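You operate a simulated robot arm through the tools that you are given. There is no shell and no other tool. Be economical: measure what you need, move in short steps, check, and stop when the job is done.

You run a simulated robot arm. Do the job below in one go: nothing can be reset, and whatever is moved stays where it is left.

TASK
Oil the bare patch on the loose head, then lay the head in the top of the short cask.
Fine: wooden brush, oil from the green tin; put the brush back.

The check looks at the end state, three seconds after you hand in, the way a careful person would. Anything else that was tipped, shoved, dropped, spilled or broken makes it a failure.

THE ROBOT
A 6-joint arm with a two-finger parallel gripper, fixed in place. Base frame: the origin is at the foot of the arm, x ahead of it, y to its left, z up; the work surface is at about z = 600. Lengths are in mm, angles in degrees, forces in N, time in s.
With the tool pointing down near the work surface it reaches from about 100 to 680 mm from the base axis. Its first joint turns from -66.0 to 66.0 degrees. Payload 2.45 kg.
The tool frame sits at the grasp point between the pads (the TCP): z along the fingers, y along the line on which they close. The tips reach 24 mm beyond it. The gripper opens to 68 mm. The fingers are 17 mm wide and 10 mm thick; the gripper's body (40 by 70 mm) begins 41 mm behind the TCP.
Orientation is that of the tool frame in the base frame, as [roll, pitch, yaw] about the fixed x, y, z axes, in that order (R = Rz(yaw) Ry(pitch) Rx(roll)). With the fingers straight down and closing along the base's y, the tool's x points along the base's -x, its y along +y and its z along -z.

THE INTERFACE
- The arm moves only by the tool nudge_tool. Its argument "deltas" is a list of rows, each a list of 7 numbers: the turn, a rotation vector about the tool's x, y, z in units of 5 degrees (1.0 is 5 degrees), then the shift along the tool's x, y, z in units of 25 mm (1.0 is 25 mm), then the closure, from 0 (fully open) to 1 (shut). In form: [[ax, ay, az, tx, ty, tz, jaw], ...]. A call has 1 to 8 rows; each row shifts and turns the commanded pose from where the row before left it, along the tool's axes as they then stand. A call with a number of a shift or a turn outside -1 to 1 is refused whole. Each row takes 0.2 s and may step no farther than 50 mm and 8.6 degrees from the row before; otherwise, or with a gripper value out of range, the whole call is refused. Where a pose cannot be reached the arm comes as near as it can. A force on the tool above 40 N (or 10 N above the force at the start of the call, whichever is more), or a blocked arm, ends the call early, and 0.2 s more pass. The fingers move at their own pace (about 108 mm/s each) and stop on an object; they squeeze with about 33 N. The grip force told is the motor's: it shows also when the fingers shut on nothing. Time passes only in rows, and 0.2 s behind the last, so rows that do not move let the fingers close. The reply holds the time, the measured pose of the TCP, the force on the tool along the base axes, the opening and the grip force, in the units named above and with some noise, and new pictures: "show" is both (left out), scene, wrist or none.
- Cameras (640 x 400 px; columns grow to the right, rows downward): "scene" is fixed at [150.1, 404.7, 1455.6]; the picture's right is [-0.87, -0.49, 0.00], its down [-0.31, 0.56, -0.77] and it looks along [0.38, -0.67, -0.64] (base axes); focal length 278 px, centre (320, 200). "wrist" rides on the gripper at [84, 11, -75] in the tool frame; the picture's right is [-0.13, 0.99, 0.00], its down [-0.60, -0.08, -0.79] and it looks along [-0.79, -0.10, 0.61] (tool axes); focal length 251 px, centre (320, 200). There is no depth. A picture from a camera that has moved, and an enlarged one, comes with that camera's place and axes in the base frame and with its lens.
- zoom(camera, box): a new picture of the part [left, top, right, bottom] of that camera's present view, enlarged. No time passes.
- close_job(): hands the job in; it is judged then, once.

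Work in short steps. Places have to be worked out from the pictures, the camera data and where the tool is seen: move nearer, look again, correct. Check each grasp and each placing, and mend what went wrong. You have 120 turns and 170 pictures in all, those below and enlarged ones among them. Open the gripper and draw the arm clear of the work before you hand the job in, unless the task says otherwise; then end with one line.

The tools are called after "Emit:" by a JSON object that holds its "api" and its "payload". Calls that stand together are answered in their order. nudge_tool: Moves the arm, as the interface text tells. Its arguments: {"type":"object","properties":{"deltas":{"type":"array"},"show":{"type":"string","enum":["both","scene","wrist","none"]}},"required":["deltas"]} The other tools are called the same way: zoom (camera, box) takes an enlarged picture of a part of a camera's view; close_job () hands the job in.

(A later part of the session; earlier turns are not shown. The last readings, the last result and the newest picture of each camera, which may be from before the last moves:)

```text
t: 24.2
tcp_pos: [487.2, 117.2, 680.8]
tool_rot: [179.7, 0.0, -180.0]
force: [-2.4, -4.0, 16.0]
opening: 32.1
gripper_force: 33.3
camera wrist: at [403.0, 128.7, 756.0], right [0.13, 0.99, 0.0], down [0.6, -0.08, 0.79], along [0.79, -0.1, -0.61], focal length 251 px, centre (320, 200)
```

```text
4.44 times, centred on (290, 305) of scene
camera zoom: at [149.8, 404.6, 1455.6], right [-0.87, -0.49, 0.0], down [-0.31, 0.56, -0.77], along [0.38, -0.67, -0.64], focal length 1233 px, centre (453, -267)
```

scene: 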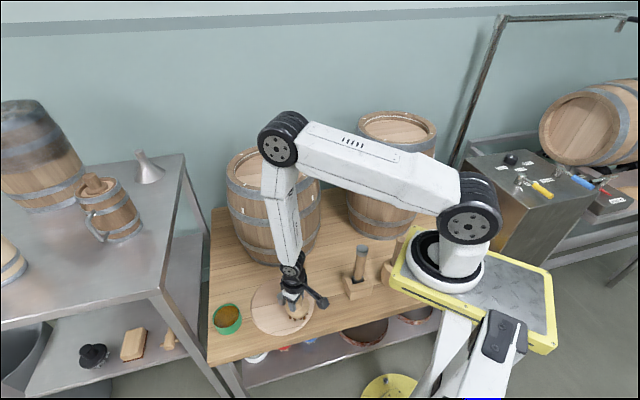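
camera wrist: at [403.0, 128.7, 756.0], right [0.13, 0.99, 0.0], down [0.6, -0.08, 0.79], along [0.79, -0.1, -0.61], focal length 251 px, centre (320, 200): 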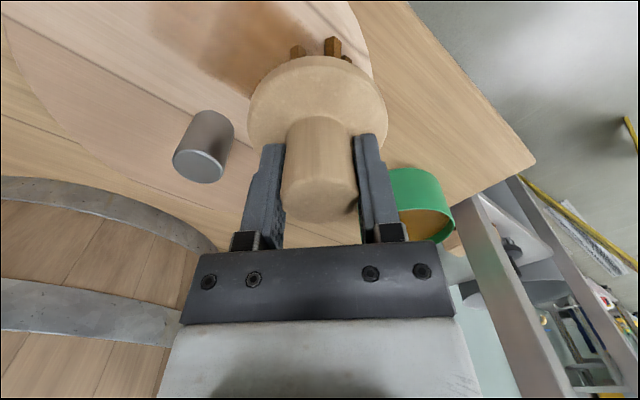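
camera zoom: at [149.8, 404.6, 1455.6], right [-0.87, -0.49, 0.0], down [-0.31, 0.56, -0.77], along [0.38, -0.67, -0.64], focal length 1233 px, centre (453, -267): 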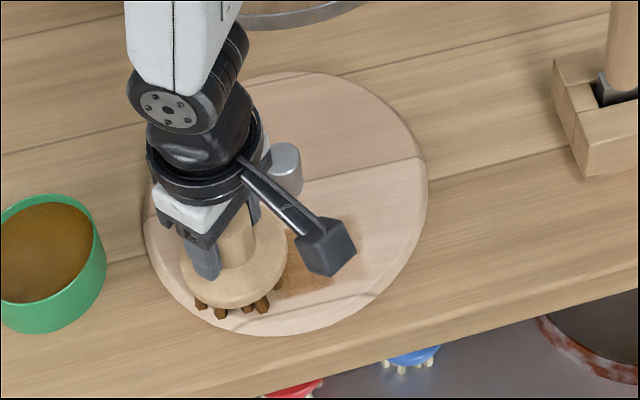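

Pressing at about 16 N leaves a clear oiled strip. I'll continue at the same depth around toward the seam's far end and back beside the knob.

Emit:
{"api": "nudge_tool", "payload": {"deltas": [[0, 0, 0, -0.51, -0.1, 0, 1], [0, 0, 0, -0.51, -0.1, 0, 1], [0, 0, 0, -0.51, -0.1, 0, 1], [0, 0, 0, 0, 0, 0, 1]], "show": "none"}}

Emit:
{"api": "nudge_tool", "payload": {"deltas": [[0, 0, 0, 0.58, -0.32, 0, 1], [0, 0, 0, 0.43, 0.04, 0, 1], [0, 0, 0, 0.43, 0.04, 0, 1], [0, 0, 0, 0.43, 0.04, 0, 1], [0, 0, 0, 0, 0, 0, 1]], "show": "wrist"}}

Emit:
{"api": "zoom", "payload": {"camera": "scene", "box": [240, 260, 340, 350]}}

```text
t: 25.2
tcp_pos: [526.6, 110.9, 680.6]
tool_rot: [179.7, 0.1, -179.9]
force: [-7.4, 1.9, 31.4]
opening: 32.2
gripper_force: 33.5
```

```text
t: 26.4
tcp_pos: [479.6, 105.3, 681.0]
tool_rot: [179.6, 0.3, 179.9]
force: [8.9, -2.1, 26.6]
opening: 32.0
gripper_force: 32.9
camera wrist: at [395.4, 117.9, 754.7], right [0.13, 0.99, 0.01], down [0.6, -0.08, 0.8], along [0.79, -0.1, -0.61], focal length 251 px, centre (320, 200)
```

wrist: 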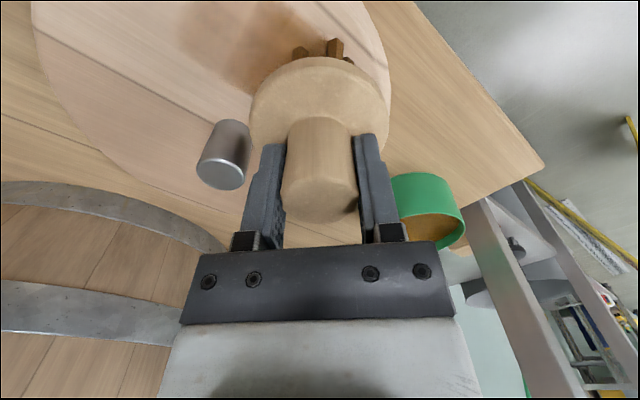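

```text
4.44 times, centred on (290, 305) of scene
camera zoom: at [149.9, 404.6, 1455.6], right [-0.87, -0.49, 0.0], down [-0.31, 0.56, -0.77], along [0.38, -0.67, -0.64], focal length 1233 px, centre (453, -267)
```

zoom: 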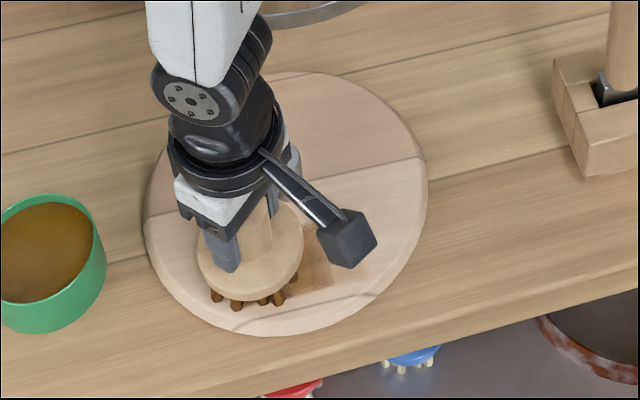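

The darkening seems confined to one region. I'll lift and look at the whole head.

Emit:
{"api": "nudge_tool", "payload": {"deltas": [[0, 0, 0, 0, 0, -0.3, 1], [0, 0, 0, 0.3, 0.5, -1, 1], [0, 0, 0, 0.3, 0.5, -1, 1], [0, 0, 0, 0.3, 1, 0, 1], [0, 0, 0, 0.3, 1, 0, 1], [0, 0, 0, 0, 0, 0, 1]], "show": "wrist"}}

Emit:
{"api": "zoom", "payload": {"camera": "scene", "box": [240, 260, 340, 350]}}

Emit:
{"api": "zoom", "payload": {"camera": "wrist", "box": [60, 0, 340, 180]}}

```text
t: 27.8
tcp_pos: [447.4, 181.0, 738.5]
tool_rot: [179.7, -0.1, 180.0]
force: [0.0, -1.1, -1.7]
opening: 31.8
gripper_force: 33.0
camera wrist: at [364.0, 192.0, 813.2], right [0.13, 0.99, 0.0], down [0.6, -0.08, 0.79], along [0.79, -0.1, -0.61], focal length 251 px, centre (320, 200)
```

wrist: 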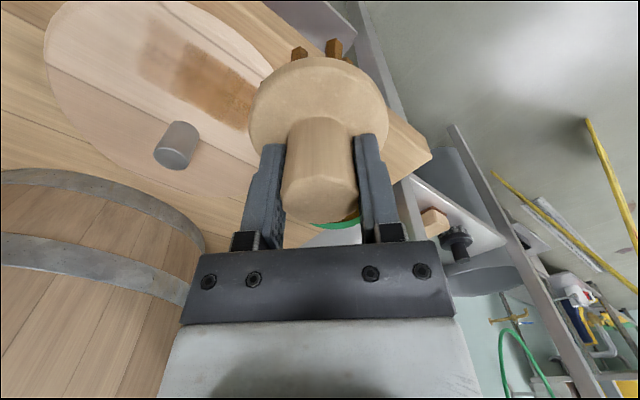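

```text
4.44 times, centred on (290, 305) of scene
camera zoom: at [150.1, 404.8, 1455.6], right [-0.87, -0.49, 0.0], down [-0.31, 0.56, -0.77], along [0.38, -0.67, -0.64], focal length 1233 px, centre (453, -267)
```

zoom: 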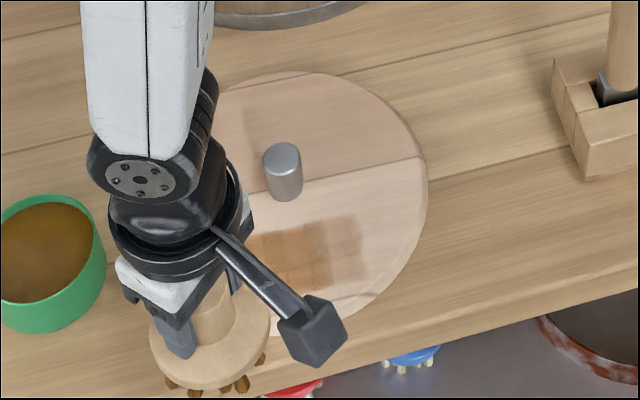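

```text
2.22 times, centred on (200, 90) of wrist
camera zoom: at [364.0, 192.0, 813.2], right [0.13, 0.99, 0.0], down [0.6, -0.08, 0.79], along [0.79, -0.1, -0.61], focal length 559 px, centre (587, 444)
```

zoom: 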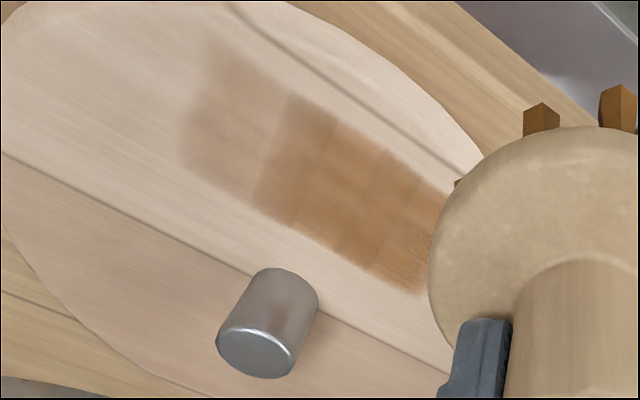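

The bare patch is a rectangle, at a≈-45…45 mm along the seam and b≈26…63 mm off it. Its near (-a) end is only lightly oiled, so I'll re-brush that end with pressure.

Emit:
{"api": "nudge_tool", "payload": {"deltas": [[0, 0, 0, 0.14, -0.87, 0, 1], [0, 0, 0, 0.14, -0.87, 0, 1], [0, 0, 0, 0.14, -0.87, 0.2, 1], [0, 0, 0, 0.14, -0.87, 0.3, 1], [0, 0, 0, 0.14, -0.87, 0.5, 1], [0, 0, 0, 0.14, -0.87, 0.6, 1], [0, 0, 0, 0, 0, 0.4, 1], [0, 0, 0, 0, 0, 0.2, 1]], "show": "none"}}

Emit:
{"api": "nudge_tool", "payload": {"deltas": [[0, 0, 0, 0, 0, 0.08, 1], [0, 0, 0, 0, 0, 0.04, 1], [0, 0, 0, 0, 0, 0, 1]], "show": "none"}}

```text
t: 29.6
tcp_pos: [429.4, 55.6, 686.4]
tool_rot: [179.7, 0.0, 180.0]
force: [0.2, 0.5, -0.2]
opening: 31.9
gripper_force: 32.5
out of reach, approached as far as the arm can: row 5
```

```text
t: 30.4
tcp_pos: [428.8, 55.8, 683.8]
tool_rot: [179.7, 0.0, -180.0]
force: [0.0, -0.4, -1.3]
opening: 31.8
gripper_force: 33.3
```

Emit:
{"api": "nudge_tool", "payload": {"deltas": [[0, 0, 0, 0.13, -0.12, 0.06, 1], [0, 0, 0, 0, 0, 0.06, 1], [0, 0, 0, 0, 0, 0, 1]], "show": "none"}}

```text
t: 31.2
tcp_pos: [424.5, 51.9, 681.1]
tool_rot: [179.7, -0.1, 179.9]
force: [-5.0, -5.2, 25.3]
opening: 31.8
gripper_force: 32.7
```

Pressed at 25 N. I'll stroke forward and back over the lighter end.

Emit:
{"api": "nudge_tool", "payload": {"deltas": [[0, 0, 0, -0.265, 0.244, 0, 1], [0, 0, 0, -0.265, 0.244, 0, 1], [0, 0, 0, -0.265, 0.244, 0, 1], [0, 0, 0, -0.265, 0.244, 0, 1], [0, 0, 0, 0.265, -0.244, 0, 1], [0, 0, 0, 0.265, -0.244, 0, 1], [0, 0, 0, 0.265, -0.244, 0, 1], [0, 0, 0, 0.265, -0.244, 0, 1]], "show": "none"}}

Emit:
{"api": "nudge_tool", "payload": {"deltas": [[0, 0, 0, 0.2, 0.22, 0, 1], [0, 0, 0, -0.265, 0.244, 0, 1], [0, 0, 0, -0.265, 0.244, 0, 1], [0, 0, 0, -0.265, 0.244, 0, 1], [0, 0, 0, -0.265, 0.244, 0, 1], [0, 0, 0, -0.265, 0.244, 0, 1], [0, 0, 0, -0.265, 0.244, 0, 1], [0, 0, 0, -0.265, 0.244, 0, 1]], "show": "wrist"}}

Emit:
{"api": "zoom", "payload": {"camera": "scene", "box": [240, 260, 340, 350]}}

```text
t: 33.0
tcp_pos: [420.6, 48.8, 681.6]
tool_rot: [179.8, -0.1, 179.9]
force: [1.1, 2.2, 5.8]
opening: 31.8
gripper_force: 32.9
out of reach, approached as far as the arm can: row 4
```

```text
t: 33.8
tcp_pos: [426.1, 64.8, 681.4]
tool_rot: [179.9, -0.1, 180.0]
force: [-1.9, 0.2, 13.4]
opening: 31.8
gripper_force: 32.8
stopped in row 4: the force on the tool passed its limit (the readings are from after the stop); the commanded pose is now the measured one
camera wrist: at [343.2, 76.2, 755.9], right [0.13, 0.99, 0.0], down [0.61, -0.08, 0.79], along [0.78, -0.1, -0.61], focal length 251 px, centre (320, 200)
```

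wrist: 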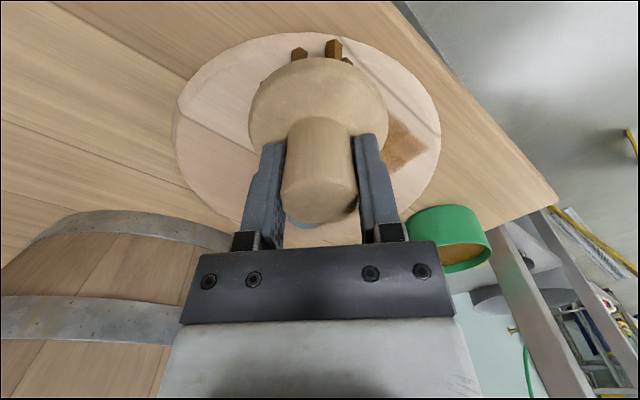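

```text
4.44 times, centred on (290, 305) of scene
camera zoom: at [149.9, 404.7, 1455.6], right [-0.87, -0.49, 0.0], down [-0.31, 0.56, -0.77], along [0.38, -0.67, -0.64], focal length 1233 px, centre (453, -267)
```

zoom: 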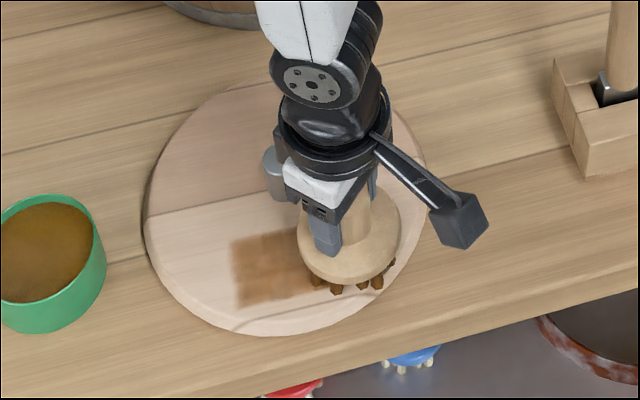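

The far end is well oiled. I'll lift off and clear back toward -x to see the patch.

Emit:
{"api": "nudge_tool", "payload": {"deltas": [[0, 0, 0, 0, 0, -0.3, 1], [0, 0, 0, 0.2, -0.3, -0.8, 1], [0, 0, 0, 0.5, -0.9, -0.6, 1], [0, 0, 0, 0.5, -0.9, 0, 1], [0, 0, 0, 0.5, -0.9, 0, 1], [0, 0, 0, 0, 0, 0, 1]], "show": "wrist"}}

Emit:
{"api": "zoom", "payload": {"camera": "scene", "box": [240, 260, 340, 350]}}

```text
t: 35.2
tcp_pos: [384.6, -11.2, 722.7]
tool_rot: [179.8, -0.2, -180.0]
force: [-0.4, -0.2, -1.2]
opening: 32.0
gripper_force: 33.1
camera wrist: at [300.5, -0.1, 797.6], right [0.13, 0.99, 0.0], down [0.61, -0.08, 0.79], along [0.78, -0.1, -0.61], focal length 251 px, centre (320, 200)
```

wrist: 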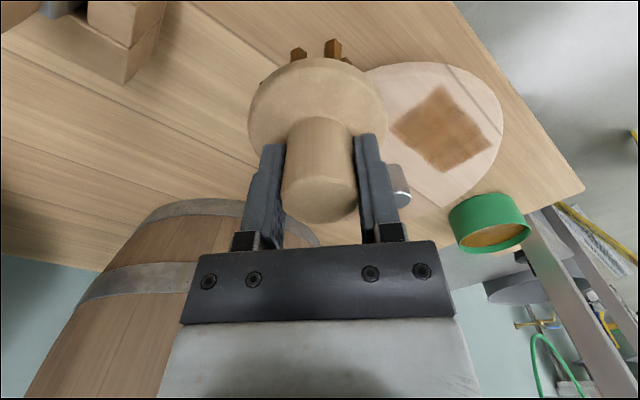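

```text
4.44 times, centred on (290, 305) of scene
camera zoom: at [150.2, 404.7, 1455.6], right [-0.87, -0.49, 0.0], down [-0.31, 0.56, -0.77], along [0.38, -0.67, -0.64], focal length 1233 px, centre (453, -267)
```

zoom: 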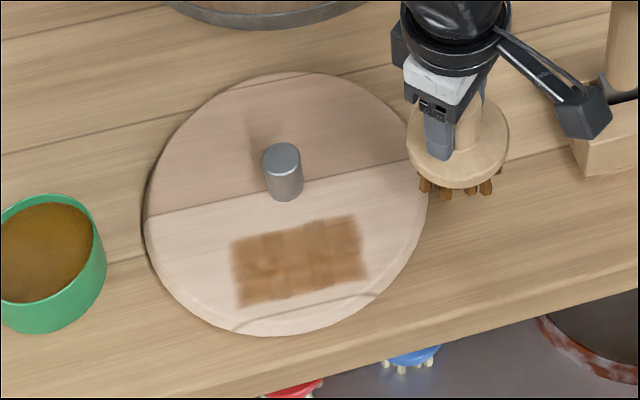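

The patch looks covered. I'll check closely for any lighter cells.

Emit:
{"api": "zoom", "payload": {"camera": "scene", "box": [285, 300, 330, 335]}}

Emit:
{"api": "zoom", "payload": {"camera": "wrist", "box": [370, 60, 510, 200]}}

```text
11.43 times, centred on (308, 318) of scene
camera zoom: at [150.2, 404.7, 1455.6], right [-0.87, -0.49, 0.0], down [-0.31, 0.56, -0.77], along [0.38, -0.67, -0.64], focal length 3171 px, centre (463, -1143)
```

zoom: 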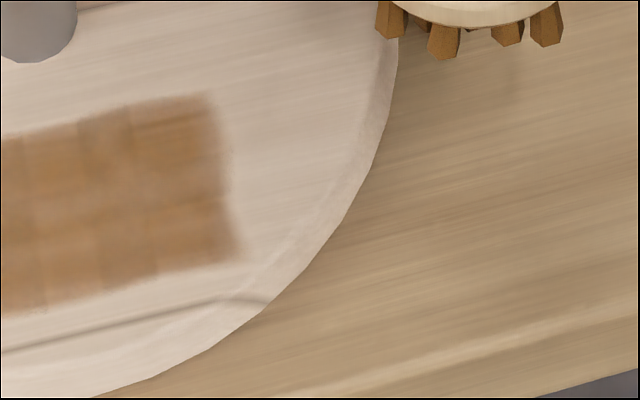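

```text
2.86 times, centred on (440, 130) of wrist
camera zoom: at [300.5, -0.1, 797.6], right [0.13, 0.99, 0.0], down [0.61, -0.08, 0.79], along [0.78, -0.1, -0.61], focal length 718 px, centre (-23, 400)
```

zoom: 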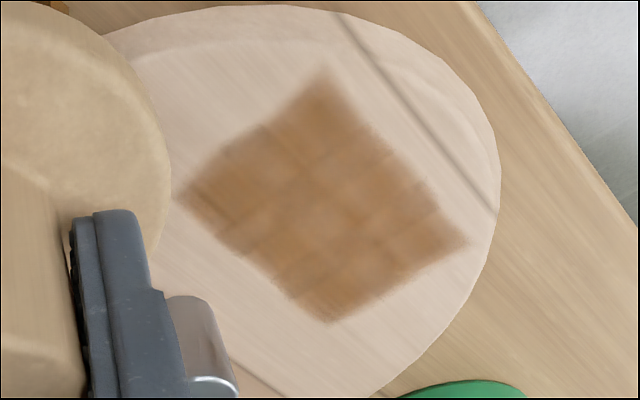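

The patch is fully oiled. Now I'll return the brush to its spot at (339,-43.5).

Emit:
{"api": "nudge_tool", "payload": {"deltas": [[0, 0, 0, 0.91, -0.64, 0, 1], [0, 0, 0, 0.91, -0.64, 0, 1], [0, 0, 0, 0, 0, 0.9, 1], [0, 0, 0, 0, 0, 0.8, 1], [0, 0, 0, 0, 0, 0.4, 1], [0, 0, 0, 0, 0, 0, 1]], "show": "none"}}

```text
t: 36.6
tcp_pos: [338.2, -42.1, 670.9]
tool_rot: [179.8, -0.2, 180.0]
force: [0.0, -0.1, -1.0]
opening: 32.2
gripper_force: 33.2
```

Emit:
{"api": "nudge_tool", "payload": {"deltas": [[0, 0, 0, 0, -0.04, 0.08, 1], [0, 0, 0, 0, 0, 0.08, 1], [0, 0, 0, 0, 0, 0.04, 1], [0, 0, 0, 0, 0, 0, 1]], "show": "none"}}

```text
t: 37.6
tcp_pos: [339.3, -43.6, 666.1]
tool_rot: [179.7, -0.2, 179.9]
force: [-0.2, -0.3, -1.0]
opening: 32.0
gripper_force: 32.7
```

Emit:
{"api": "nudge_tool", "payload": {"deltas": [[0, 0, 0, 0, 0, 0.04, 1], [0, 0, 0, 0, 0, 0.03, 1], [0, 0, 0, 0, 0, 0, 1]], "show": "none"}}

```text
t: 38.4
tcp_pos: [337.7, -43.8, 664.7]
tool_rot: [179.8, -0.1, -179.9]
force: [0.5, -0.7, -0.5]
opening: 32.1
gripper_force: 32.8
```

Emit:
{"api": "nudge_tool", "payload": {"deltas": [[0, 0, 0, 0, 0, 0.04, 1], [0, 0, 0, 0, 0, 0.04, 1], [0, 0, 0, 0, 0, 0, 1]], "show": "scene"}}

Emit:
{"api": "zoom", "payload": {"camera": "scene", "box": [300, 250, 380, 330]}}

```text
t: 39.0
tcp_pos: [338.1, -43.9, 662.7]
tool_rot: [179.9, -0.3, 179.9]
force: [-0.9, -1.6, 8.6]
opening: 31.8
gripper_force: 33.3
stopped in row 3: the force on the tool passed its limit (the readings are from after the stop); the commanded pose is now the measured one
```

scene: 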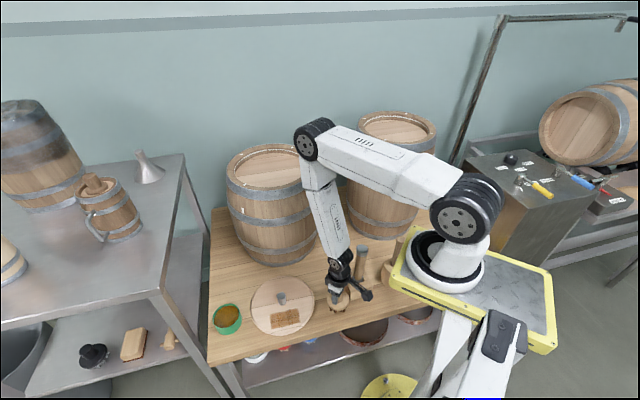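

```text
5.00 times, centred on (340, 290) of scene
camera zoom: at [150.0, 404.7, 1455.6], right [-0.87, -0.49, 0.0], down [-0.31, 0.56, -0.77], along [0.38, -0.67, -0.64], focal length 1387 px, centre (220, -250)
```

zoom: 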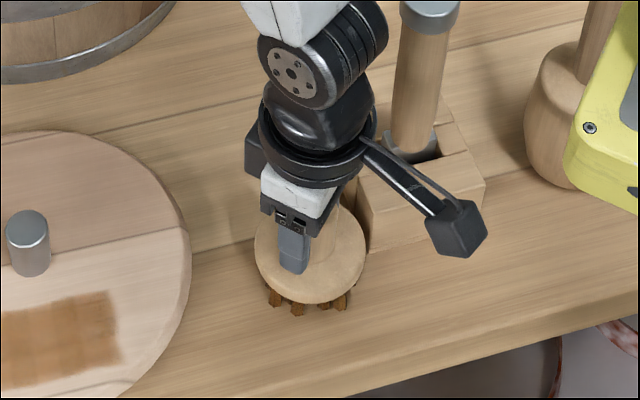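

The brush rests on the bench in its original place. I'll release it and rise.

Emit:
{"api": "nudge_tool", "payload": {"deltas": [[0, 0, 0, 0, 0, 0, 0.5], [0, 0, 0, 0, 0, 0, 0], [0, 0, 0, 0, 0, 0, 0], [0, 0, 0, 0, 0, 0, 0], [0, 0, 0, 0, 0, -0.4, 0], [0, 0, 0, 0, 0, -1, 0], [0, 0, 0, 0, 0, -1, 0], [0, 0, 0, 0, 0, -1, 0]], "show": "both"}}

Emit:
{"api": "zoom", "payload": {"camera": "scene", "box": [300, 250, 380, 330]}}

```text
t: 40.8
tcp_pos: [339.0, -44.9, 747.7]
tool_rot: [179.8, -0.4, 179.8]
force: [-0.3, 0.6, 0.1]
opening: 68.2
gripper_force: 0.1
camera wrist: at [254.9, -32.7, 822.5], right [0.13, 0.99, 0.0], down [0.61, -0.08, 0.79], along [0.78, -0.1, -0.61], focal length 251 px, centre (320, 200)
```

scene: 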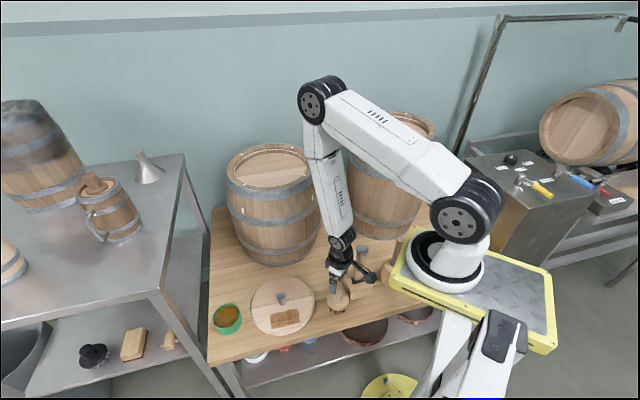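
wrist: 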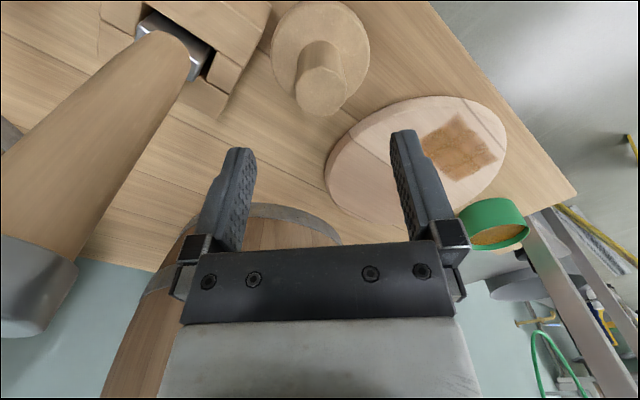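

```text
5.00 times, centred on (340, 290) of scene
camera zoom: at [150.1, 404.7, 1455.6], right [-0.87, -0.49, 0.0], down [-0.31, 0.56, -0.77], along [0.38, -0.67, -0.64], focal length 1387 px, centre (220, -250)
```

zoom: 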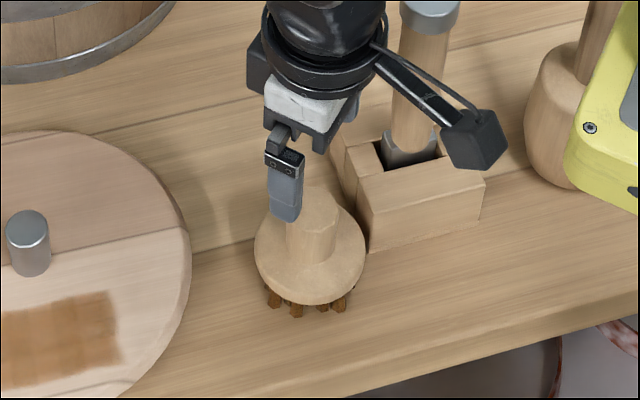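

The brush stands where it was. Next I'll raise the arm to measure the short cask's opening from above.

Emit:
{"api": "nudge_tool", "payload": {"deltas": [[0, 0, 0, -0.4, 0, -1, 0], [0, 0, 0, -0.5, 0, -1, 0], [0, 0, 0, -0.6, -0.3, -1, 0], [0, 0, 0, -0.7, -0.3, -1, 0], [0, 0, 0, -0.7, -0.4, -1, 0], [0, 0, 0, -0.7, -0.4, -1, 0], [0, 0, 0, -0.7, -0.4, -1, 0], [0, 0, 0, -0.8, -0.4, -1, 0]], "show": "none"}}

Emit:
{"api": "nudge_tool", "payload": {"deltas": [[0, 0, 0, -0.8, -0.4, -1, 0], [0, 0, 0, -0.8, -0.4, -1, 0], [0, 0, 0, -0.9, -0.4, -1, 0], [0, 0, 0, -0.9, -0.4, -1, 0], [0, 0, 0, 0, 0, 0, 0]], "show": "wrist"}}

```text
t: 42.6
tcp_pos: [470.1, -100.1, 949.1]
tool_rot: [179.8, -0.3, 179.9]
force: [-1.3, 0.0, -0.8]
opening: 68.4
gripper_force: 0.1
```

```text
t: 43.8
tcp_pos: [553.3, -141.0, 1047.1]
tool_rot: [179.7, -0.3, -180.0]
force: [-0.6, -0.3, 0.8]
opening: 68.0
gripper_force: 0.0
camera wrist: at [470.4, -128.6, 1122.3], right [0.13, 0.99, 0.0], down [0.61, -0.08, 0.79], along [0.78, -0.1, -0.61], focal length 251 px, centre (320, 200)
```

wrist: 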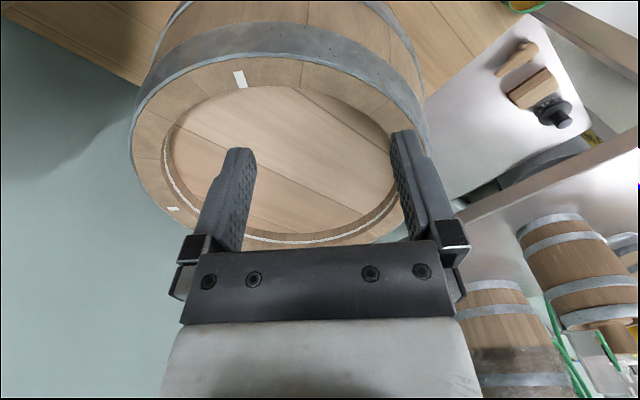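

I'll enlarge the cask top in both views to fix its centre accurately.

Emit:
{"api": "zoom", "payload": {"camera": "scene", "box": [215, 130, 335, 205]}}

Emit:
{"api": "zoom", "payload": {"camera": "wrist", "box": [110, 30, 450, 260]}}

Emit:
{"api": "zoom", "payload": {"camera": "scene", "box": [205, 130, 345, 280]}}

```text
5.33 times, centred on (275, 168) of scene
camera zoom: at [150.1, 404.7, 1455.6], right [-0.87, -0.49, 0.0], down [-0.31, 0.56, -0.77], along [0.38, -0.67, -0.64], focal length 1480 px, centre (560, 373)
```

zoom: 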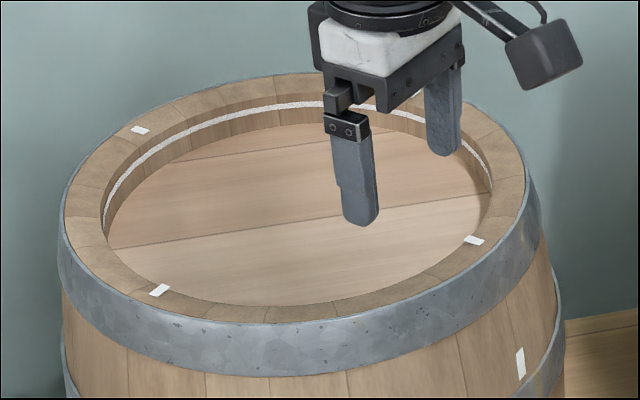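

```text
1.74 times, centred on (280, 145) of wrist
camera zoom: at [470.4, -128.6, 1122.3], right [0.13, 0.99, 0.0], down [0.61, -0.08, 0.79], along [0.78, -0.1, -0.61], focal length 437 px, centre (390, 296)
```

zoom: 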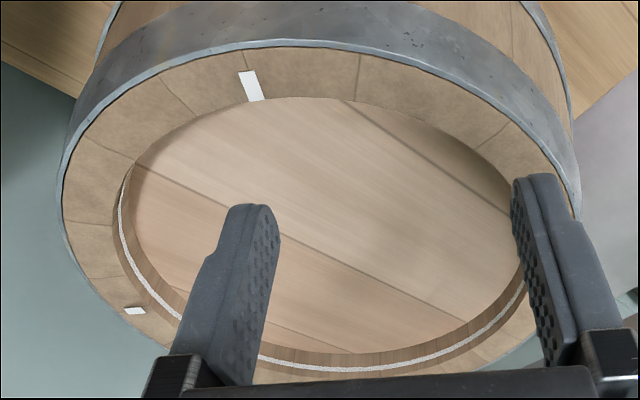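

```text
2.67 times, centred on (275, 205) of scene
camera zoom: at [150.1, 404.7, 1455.6], right [-0.87, -0.49, 0.0], down [-0.31, 0.56, -0.77], along [0.38, -0.67, -0.64], focal length 740 px, centre (440, 187)
```

zoom: 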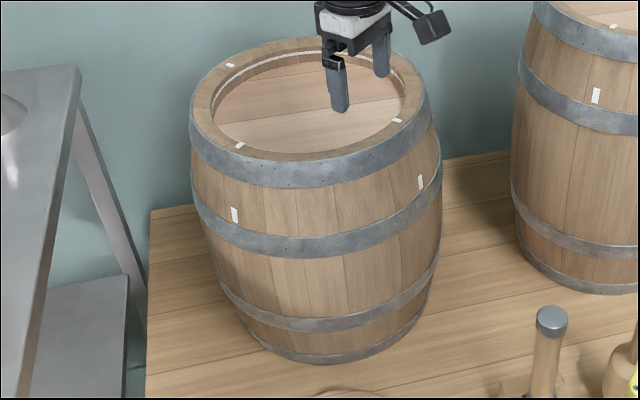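

The cask rim is at z≈965 with its centre near (671,-191). The opening's radius is ~119 mm against the head's ~104. That's near the reach limit, so I'll test reach above it before picking up the head.

Emit:
{"api": "nudge_tool", "payload": {"deltas": [[0, 0, 0, -0.94, -0.4, 0, 0], [0, 0, 0, -0.94, -0.4, 0, 0], [0, 0, 0, -0.94, -0.4, 0, 0], [0, 0, 0, -0.94, -0.4, 0, 0], [0, 0, 0, -0.94, -0.4, 0, 0], [0, 0, 0, 0, 0, 0, 0]], "show": "both"}}

Emit:
{"api": "zoom", "payload": {"camera": "scene", "box": [215, 110, 335, 205]}}

```text
t: 45.2
tcp_pos: [670.4, -192.3, 1046.5]
tool_rot: [179.8, -0.3, 180.0]
force: [-0.1, -0.1, -0.7]
opening: 68.2
gripper_force: 0.2
camera wrist: at [586.5, -179.8, 1121.1], right [0.13, 0.99, 0.0], down [0.61, -0.08, 0.79], along [0.78, -0.1, -0.61], focal length 251 px, centre (320, 200)
```

scene: 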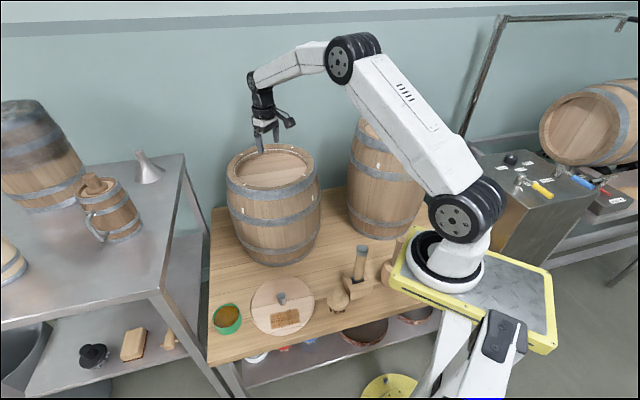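
wrist: 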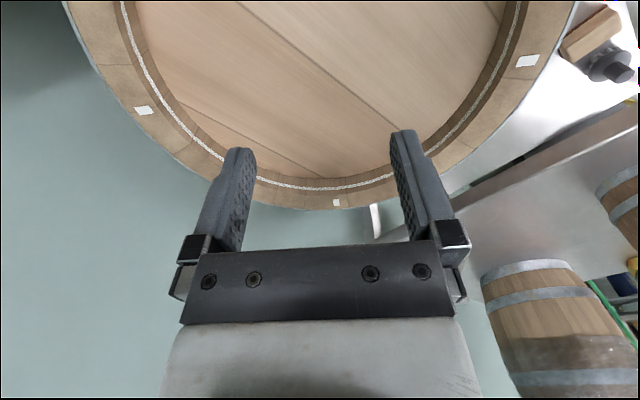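

```text
4.21 times, centred on (275, 158) of scene
camera zoom: at [150.1, 404.7, 1455.6], right [-0.87, -0.49, 0.0], down [-0.31, 0.56, -0.77], along [0.38, -0.67, -0.64], focal length 1168 px, centre (510, 379)
```

zoom: 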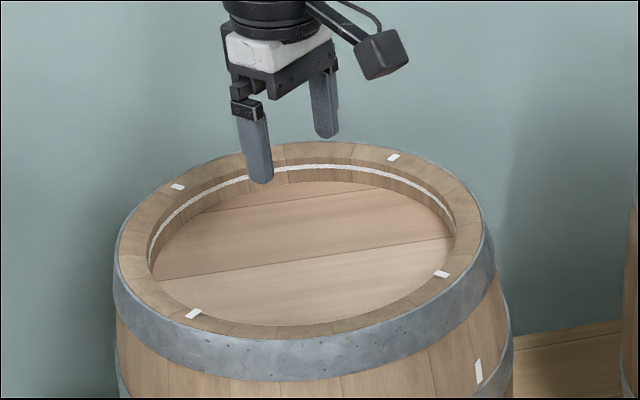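

Both views now put the rim at z≈964 and the centre at (672,-193), and it is reachable. I'll go back over the head's knob.

Emit:
{"api": "nudge_tool", "payload": {"deltas": [[0, 0, 0, 0.72, 0.96, 0, 0], [0, 0, 0, 0.72, 0.96, 0, 0], [0, 0, 0, 0.72, 0.96, 0, 0], [0, 0, 0, 0.72, 0.96, 0, 0], [0, 0, 0, 0.72, 0.96, 0, 0], [0, 0, 0, 0.72, 0.96, 0.5, 0], [0, 0, 0, 0.72, 0.96, 0.8, 0], [0, 0, 0, 0.72, 0.96, 1, 0]], "show": "none"}}

Emit:
{"api": "nudge_tool", "payload": {"deltas": [[0, 0, 0, 0.72, 0.96, 1, 0], [0, 0, 0, 0.72, 0.96, 1, 0], [0, 0, 0, 0, 0, 1, 0], [0, 0, 0, 0, 0, 1, 0], [0, 0, 0, 0, 0, 1, 0], [0, 0, 0, 0, 0, 1, 0], [0, 0, 0, 0, 0, 1, 0], [0, 0, 0, 0, 0, 1, 0]], "show": "none"}}

Emit:
{"api": "nudge_tool", "payload": {"deltas": [[0, 0, 0, 0, 0, 1, 0], [0, 0, 0, 0, 0, 0.8, 0], [0, 0, 0, 0, 0, 0, 0]], "show": "wrist"}}

```text
t: 47.0
tcp_pos: [524.6, 0.9, 990.7]
tool_rot: [179.8, -0.2, 179.8]
force: [-0.7, 0.9, 0.3]
opening: 68.0
gripper_force: 0.1
```

```text
t: 48.8
tcp_pos: [490.2, 50.2, 791.5]
tool_rot: [179.8, -0.2, 179.9]
force: [-0.2, 0.3, 0.4]
opening: 67.8
gripper_force: 0.0
```

```text
t: 49.6
tcp_pos: [489.9, 51.7, 746.1]
tool_rot: [179.8, -0.3, 179.9]
force: [0.2, -0.7, -0.7]
opening: 68.0
gripper_force: 0.2
camera wrist: at [406.8, 63.1, 820.7], right [0.13, 0.99, 0.0], down [0.61, -0.08, 0.79], along [0.78, -0.1, -0.61], focal length 251 px, centre (320, 200)
```

wrist: 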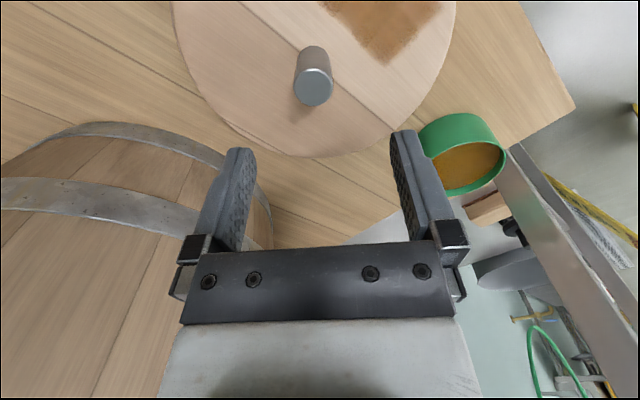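

The knob's axis reads about (491,47.5). I'll descend around it.

Emit:
{"api": "nudge_tool", "payload": {"deltas": [[0, 0, 0, -0.06, -0.16, 0.9, 0], [0, 0, 0, 0, 0, 0.9, 0], [0, 0, 0, 0, 0, 0.9, 0], [0, 0, 0, 0, 0, 0.7, 0], [0, 0, 0, 0, 0, 0, 0]], "show": "wrist"}}

Emit:
{"api": "zoom", "payload": {"camera": "scene", "box": [240, 250, 340, 340]}}

```text
t: 50.8
tcp_pos: [491.8, 45.2, 660.8]
tool_rot: [179.8, -0.2, 179.9]
force: [0.9, 0.0, 0.7]
opening: 68.3
gripper_force: 0.1
camera wrist: at [407.7, 57.7, 735.4], right [0.13, 0.99, 0.0], down [0.61, -0.08, 0.79], along [0.78, -0.1, -0.61], focal length 251 px, centre (320, 200)
```

wrist: 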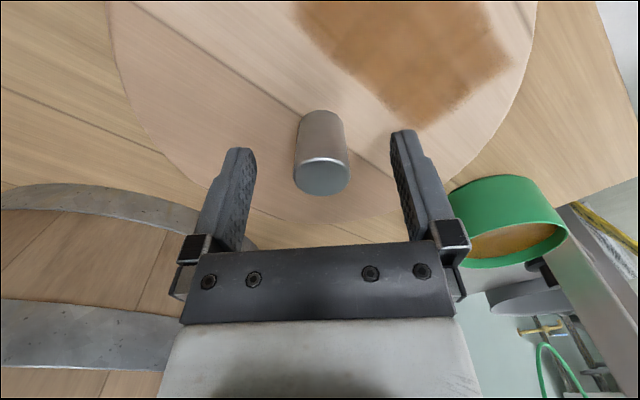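

```text
4.44 times, centred on (290, 295) of scene
camera zoom: at [150.1, 404.7, 1455.6], right [-0.87, -0.49, 0.0], down [-0.31, 0.56, -0.77], along [0.38, -0.67, -0.64], focal length 1233 px, centre (453, -222)
```

zoom: 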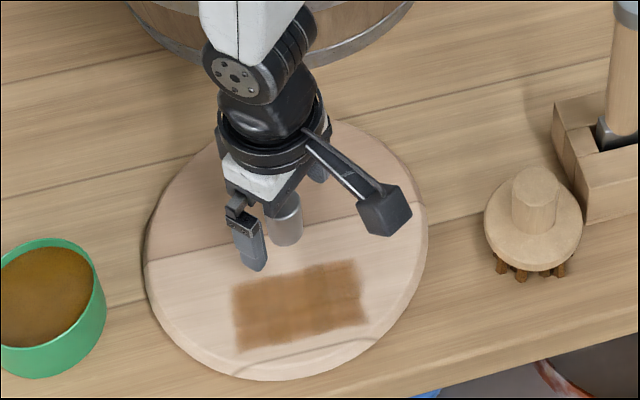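

The knob top sits right at the TCP, so it's centred. I'll lower 13 mm more and close.

Emit:
{"api": "nudge_tool", "payload": {"deltas": [[0, 0, 0, 0, 0.02, 0.3, 0], [0, 0, 0, 0, 0, 0.22, 0], [0, 0, 0, 0, 0, 0, 0.5], [0, 0, 0, 0, 0, 0, 1], [0, 0, 0, 0, 0, 0, 1], [0, 0, 0, 0, 0, 0, 1]], "show": "wrist"}}

```text
t: 52.2
tcp_pos: [490.8, 46.7, 647.1]
tool_rot: [179.9, -0.3, 179.9]
force: [0.0, -0.6, -0.3]
opening: 26.9
gripper_force: 32.7
camera wrist: at [406.8, 58.4, 721.9], right [0.13, 0.99, 0.0], down [0.61, -0.08, 0.79], along [0.78, -0.1, -0.61], focal length 251 px, centre (320, 200)
```

wrist: 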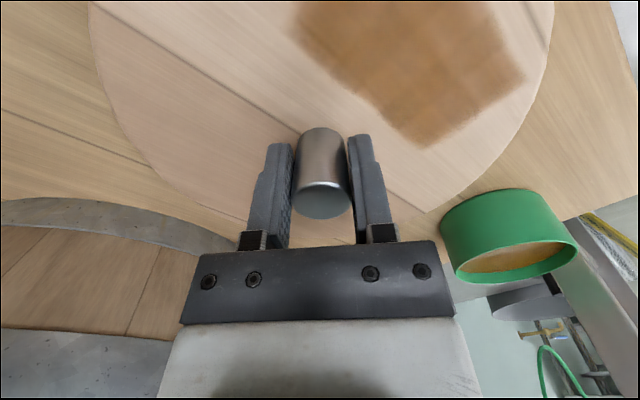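

Gripped at 27 mm. I'll lift straight up and check how it hangs.

Emit:
{"api": "nudge_tool", "payload": {"deltas": [[0, 0, 0, 0, 0, -0.4, 1], [0, 0, 0, 0, 0, -0.8, 1], [0, 0, 0, 0, 0, -1, 1], [0, 0, 0, 0, 0, -1, 1], [0, 0, 0, 0, 0, -1, 1], [0, 0, 0, 0, 0, -0.5, 1]], "show": "both"}}

```text
t: 53.6
tcp_pos: [488.6, 47.4, 765.8]
tool_rot: [179.8, -0.3, 180.0]
force: [0.1, 0.0, -4.1]
opening: 27.1
gripper_force: 33.2
camera wrist: at [406.3, 59.5, 841.0], right [0.13, 0.99, 0.0], down [0.61, -0.08, 0.79], along [0.78, -0.1, -0.61], focal length 251 px, centre (320, 200)
```

scene: 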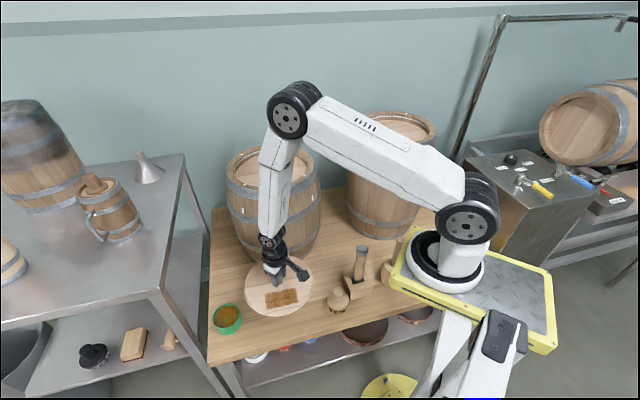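
wrist: 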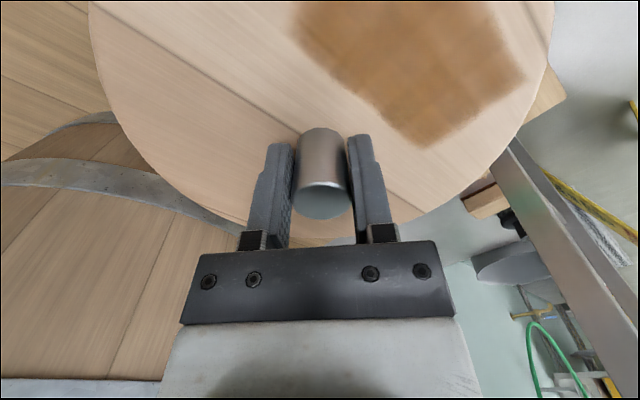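

It hangs level and secure. I'll raise straight up to z≈1070, above the rim.

Emit:
{"api": "nudge_tool", "payload": {"deltas": [[0, 0, 0, 0, 0, -1, 1], [0, 0, 0, 0, 0, -1, 1], [0, 0, 0, 0, 0, -1, 1], [0, 0, 0, 0, 0, -1, 1], [0, 0, 0, 0, 0, -1, 1], [0, 0, 0, 0, 0, -1, 1], [0, 0, 0, 0, 0, -1, 1], [0, 0, 0, 0, 0, -1, 1]], "show": "none"}}

Emit:
{"api": "nudge_tool", "payload": {"deltas": [[0, 0, 0, 0, 0, -1, 1], [0, 0, 0, 0, 0, -1, 1], [0, 0, 0, 0, 0, -1, 1], [0, 0, 0, 0, 0, -1, 1], [0, 0, 0, 0, 0, 0, 1]], "show": "scene"}}

```text
t: 55.4
tcp_pos: [492.2, 46.9, 963.2]
tool_rot: [179.8, -0.3, 179.9]
force: [-0.3, 0.4, -4.9]
opening: 27.0
gripper_force: 32.8
```

```text
t: 56.6
tcp_pos: [492.5, 45.9, 1062.9]
tool_rot: [179.8, -0.3, 179.9]
force: [0.0, 0.7, -4.2]
opening: 27.0
gripper_force: 32.7
```

scene: 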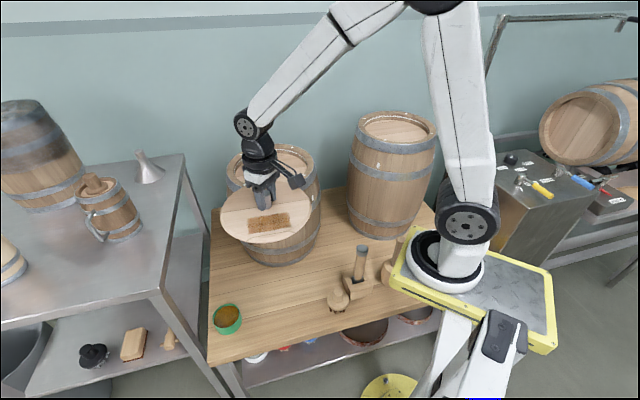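

I'll now carry the head over the cask.

Emit:
{"api": "nudge_tool", "payload": {"deltas": [[0, 0, 0, -0.72, -0.956, 0, 1], [0, 0, 0, -0.72, -0.956, 0, 1], [0, 0, 0, -0.72, -0.956, 0, 1], [0, 0, 0, -0.72, -0.956, 0, 1], [0, 0, 0, -0.72, -0.956, 0, 1], [0, 0, 0, -0.72, -0.956, 0, 1], [0, 0, 0, -0.72, -0.956, 0, 1], [0, 0, 0, -0.72, -0.956, 0, 1]], "show": "none"}}

Emit:
{"api": "nudge_tool", "payload": {"deltas": [[0, 0, 0, -0.72, -0.956, 0, 1], [0, 0, 0, -0.72, -0.956, 0, 1], [0, 0, 0, 0, 0, 0.5, 1], [0, 0, 0, 0, 0, 0, 1]], "show": "both"}}

Emit:
{"api": "zoom", "payload": {"camera": "scene", "box": [215, 110, 335, 205]}}

```text
t: 58.4
tcp_pos: [636.6, -146.3, 1064.7]
tool_rot: [179.8, -0.3, 179.8]
force: [1.0, -0.1, -4.5]
opening: 26.8
gripper_force: 32.9
```

```text
t: 59.4
tcp_pos: [672.2, -192.1, 1048.8]
tool_rot: [179.9, -0.2, 179.8]
force: [-0.4, 0.4, -3.4]
opening: 27.1
gripper_force: 33.0
camera wrist: at [588.5, -180.0, 1125.5], right [0.13, 0.99, 0.0], down [0.61, -0.08, 0.79], along [0.78, -0.1, -0.61], focal length 251 px, centre (320, 200)
```

scene: 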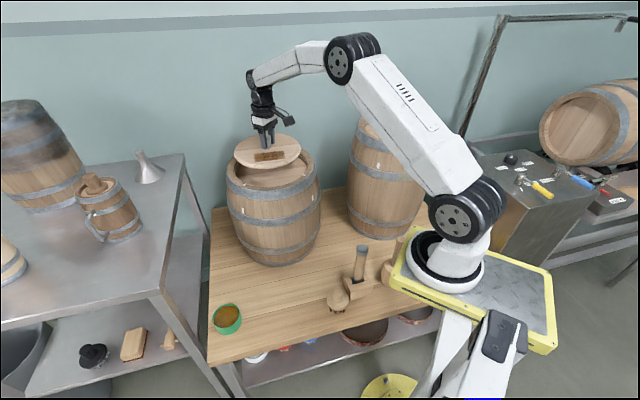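
wrist: 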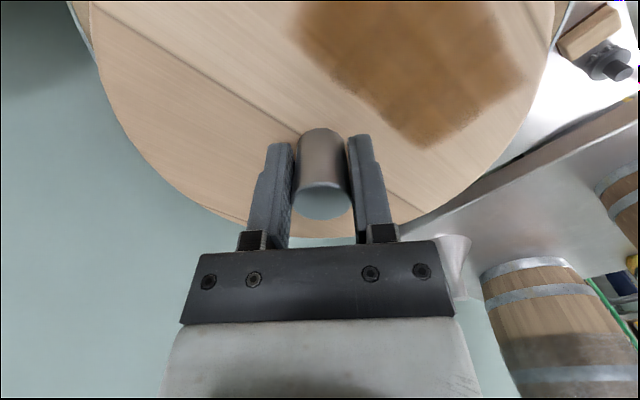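

```text
4.21 times, centred on (275, 158) of scene
camera zoom: at [150.2, 404.7, 1455.6], right [-0.87, -0.49, 0.0], down [-0.31, 0.56, -0.77], along [0.38, -0.67, -0.64], focal length 1168 px, centre (510, 379)
```

zoom: 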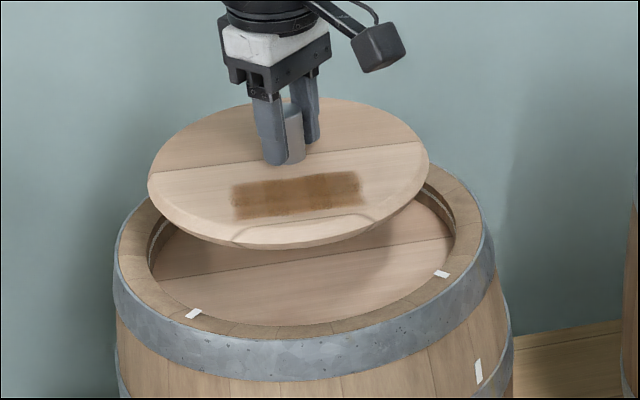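

The head is centred over the opening within a few mm. I'll shift slightly to (670.5,-190.5) and lower to just above the rim.

Emit:
{"api": "nudge_tool", "payload": {"deltas": [[0, 0, 0, 0.06, 0.07, 0.5, 1], [0, 0, 0, 0, 0, 0.5, 1], [0, 0, 0, 0, 0, 0.2, 1], [0, 0, 0, 0, 0, 0, 1]], "show": "wrist"}}

Emit:
{"api": "zoom", "payload": {"camera": "scene", "box": [215, 120, 335, 205]}}

```text
t: 60.4
tcp_pos: [669.1, -189.3, 1020.9]
tool_rot: [179.8, -0.2, 179.9]
force: [0.3, -0.5, -4.2]
opening: 27.3
gripper_force: 32.8
camera wrist: at [586.4, -178.8, 1095.4], right [0.13, 0.99, 0.0], down [0.61, -0.08, 0.79], along [0.78, -0.1, -0.61], focal length 251 px, centre (320, 200)
```

wrist: 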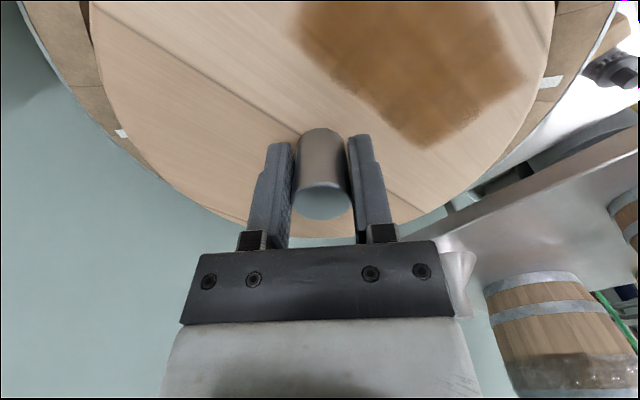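

```text
4.71 times, centred on (275, 162) of scene
camera zoom: at [150.2, 404.7, 1455.6], right [-0.87, -0.49, 0.0], down [-0.31, 0.56, -0.77], along [0.38, -0.67, -0.64], focal length 1306 px, centre (532, 376)
```

zoom: 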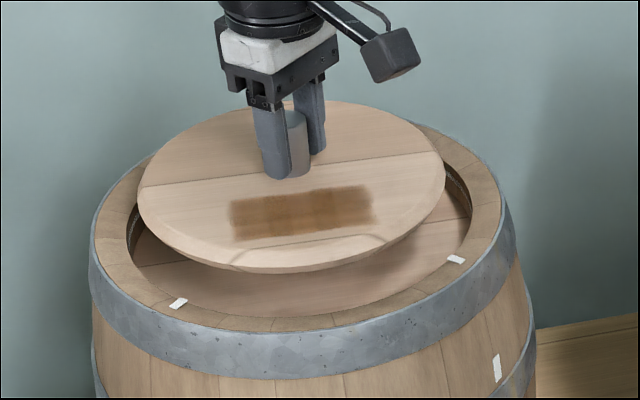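

By the rim marks, the head is within about 4 mm of centre against ~13 mm of clearance. I'll nudge 2 mm to -y and lower gently.

Emit:
{"api": "nudge_tool", "payload": {"deltas": [[0, 0, 0, 0.02, -0.09, 0.2, 1], [0, 0, 0, 0, 0, 0.2, 1], [0, 0, 0, 0, 0, 0.1, 1], [0, 0, 0, 0, 0, 0, 1]], "show": "wrist"}}

Emit:
{"api": "zoom", "payload": {"camera": "scene", "box": [215, 120, 335, 205]}}

```text
t: 61.4
tcp_pos: [670.6, -193.3, 1008.4]
tool_rot: [179.6, -0.1, 179.9]
force: [-0.2, 0.4, -3.1]
opening: 27.2
gripper_force: 32.9
camera wrist: at [586.2, -181.7, 1082.3], right [0.13, 0.99, 0.0], down [0.61, -0.08, 0.79], along [0.78, -0.1, -0.61], focal length 251 px, centre (320, 200)
```

wrist: 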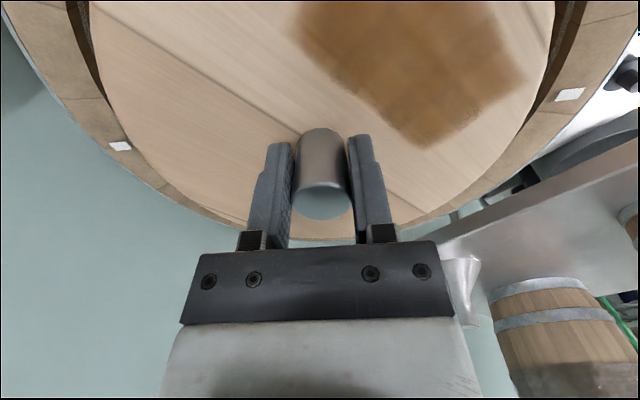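

```text
4.71 times, centred on (275, 162) of scene
camera zoom: at [150.2, 404.7, 1455.6], right [-0.87, -0.49, 0.0], down [-0.31, 0.56, -0.77], along [0.38, -0.67, -0.64], focal length 1306 px, centre (532, 376)
```

zoom: 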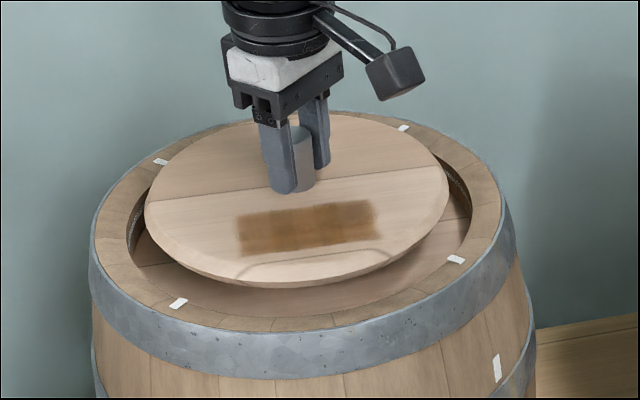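

The diagonals of the rim marks put the opening's centre a few mm nearer the scene camera than the head. I'll shift (-3,+3) mm and lower further, watching force.

Emit:
{"api": "nudge_tool", "payload": {"deltas": [[0, 0, 0, 0.12, 0.12, 0, 1], [0, 0, 0, 0, 0, 0.2, 1], [0, 0, 0, 0, 0, 0.2, 1], [0, 0, 0, 0, 0, 0, 1]], "show": "wrist"}}

Emit:
{"api": "zoom", "payload": {"camera": "scene", "box": [215, 120, 335, 205]}}

```text
t: 62.4
tcp_pos: [666.8, -190.2, 998.6]
tool_rot: [179.9, -0.2, 179.9]
force: [0.1, 0.2, -4.0]
opening: 27.0
gripper_force: 33.4
camera wrist: at [582.8, -179.1, 1072.9], right [0.13, 0.99, 0.0], down [0.61, -0.08, 0.79], along [0.78, -0.1, -0.61], focal length 251 px, centre (320, 200)
```

wrist: 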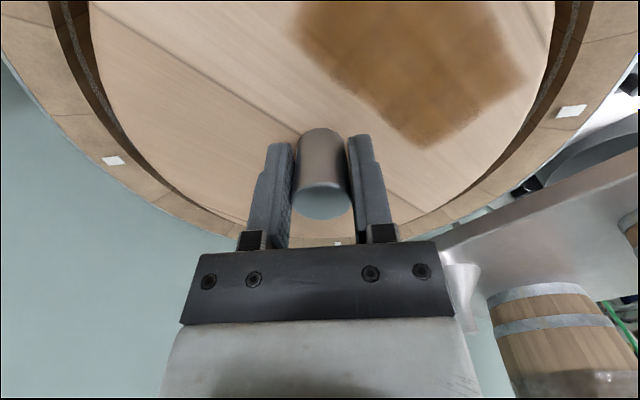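

```text
4.71 times, centred on (275, 162) of scene
camera zoom: at [150.2, 404.7, 1455.6], right [-0.87, -0.49, 0.0], down [-0.31, 0.56, -0.77], along [0.38, -0.67, -0.64], focal length 1306 px, centre (532, 376)
```

zoom: 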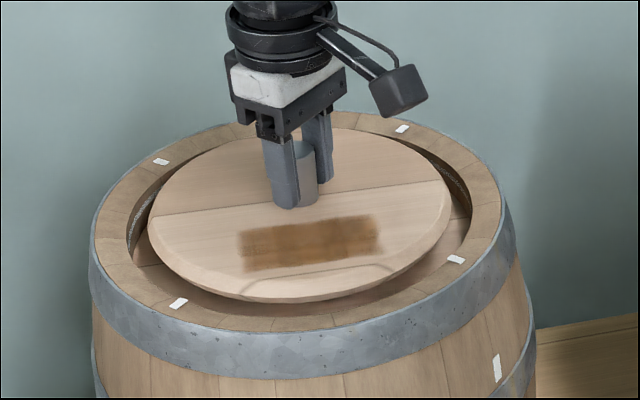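

The head's lower half is inside the opening with even gaps. I'll keep lowering in small steps.

Emit:
{"api": "nudge_tool", "payload": {"deltas": [[0, 0, 0, 0, 0, 0.16, 1], [0, 0, 0, 0, 0, 0.16, 1], [0, 0, 0, 0, 0, 0.16, 1], [0, 0, 0, 0, 0, 0, 1]], "show": "wrist"}}

Emit:
{"api": "zoom", "payload": {"camera": "scene", "box": [215, 120, 335, 205]}}

```text
t: 63.4
tcp_pos: [665.5, -191.0, 986.1]
tool_rot: [179.7, -0.4, 179.9]
force: [-0.1, 0.7, -3.8]
opening: 27.1
gripper_force: 32.9
camera wrist: at [582.3, -179.1, 1060.6], right [0.13, 0.99, 0.0], down [0.61, -0.08, 0.79], along [0.78, -0.1, -0.61], focal length 251 px, centre (320, 200)
```

wrist: 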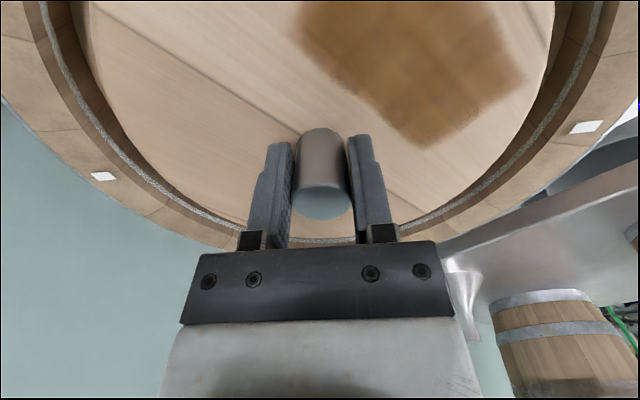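

```text
4.71 times, centred on (275, 162) of scene
camera zoom: at [150.2, 404.7, 1455.6], right [-0.87, -0.49, 0.0], down [-0.31, 0.56, -0.77], along [0.38, -0.67, -0.64], focal length 1306 px, centre (532, 376)
```

zoom: 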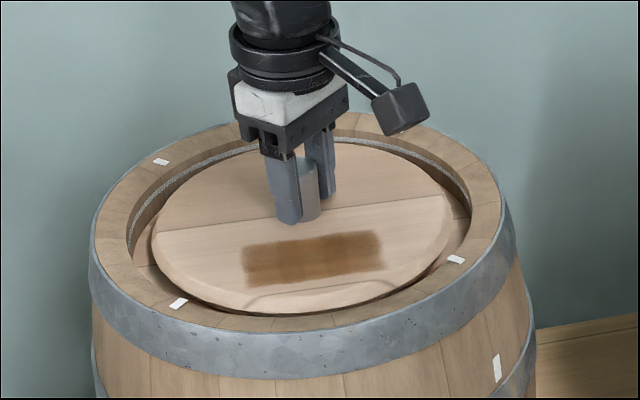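

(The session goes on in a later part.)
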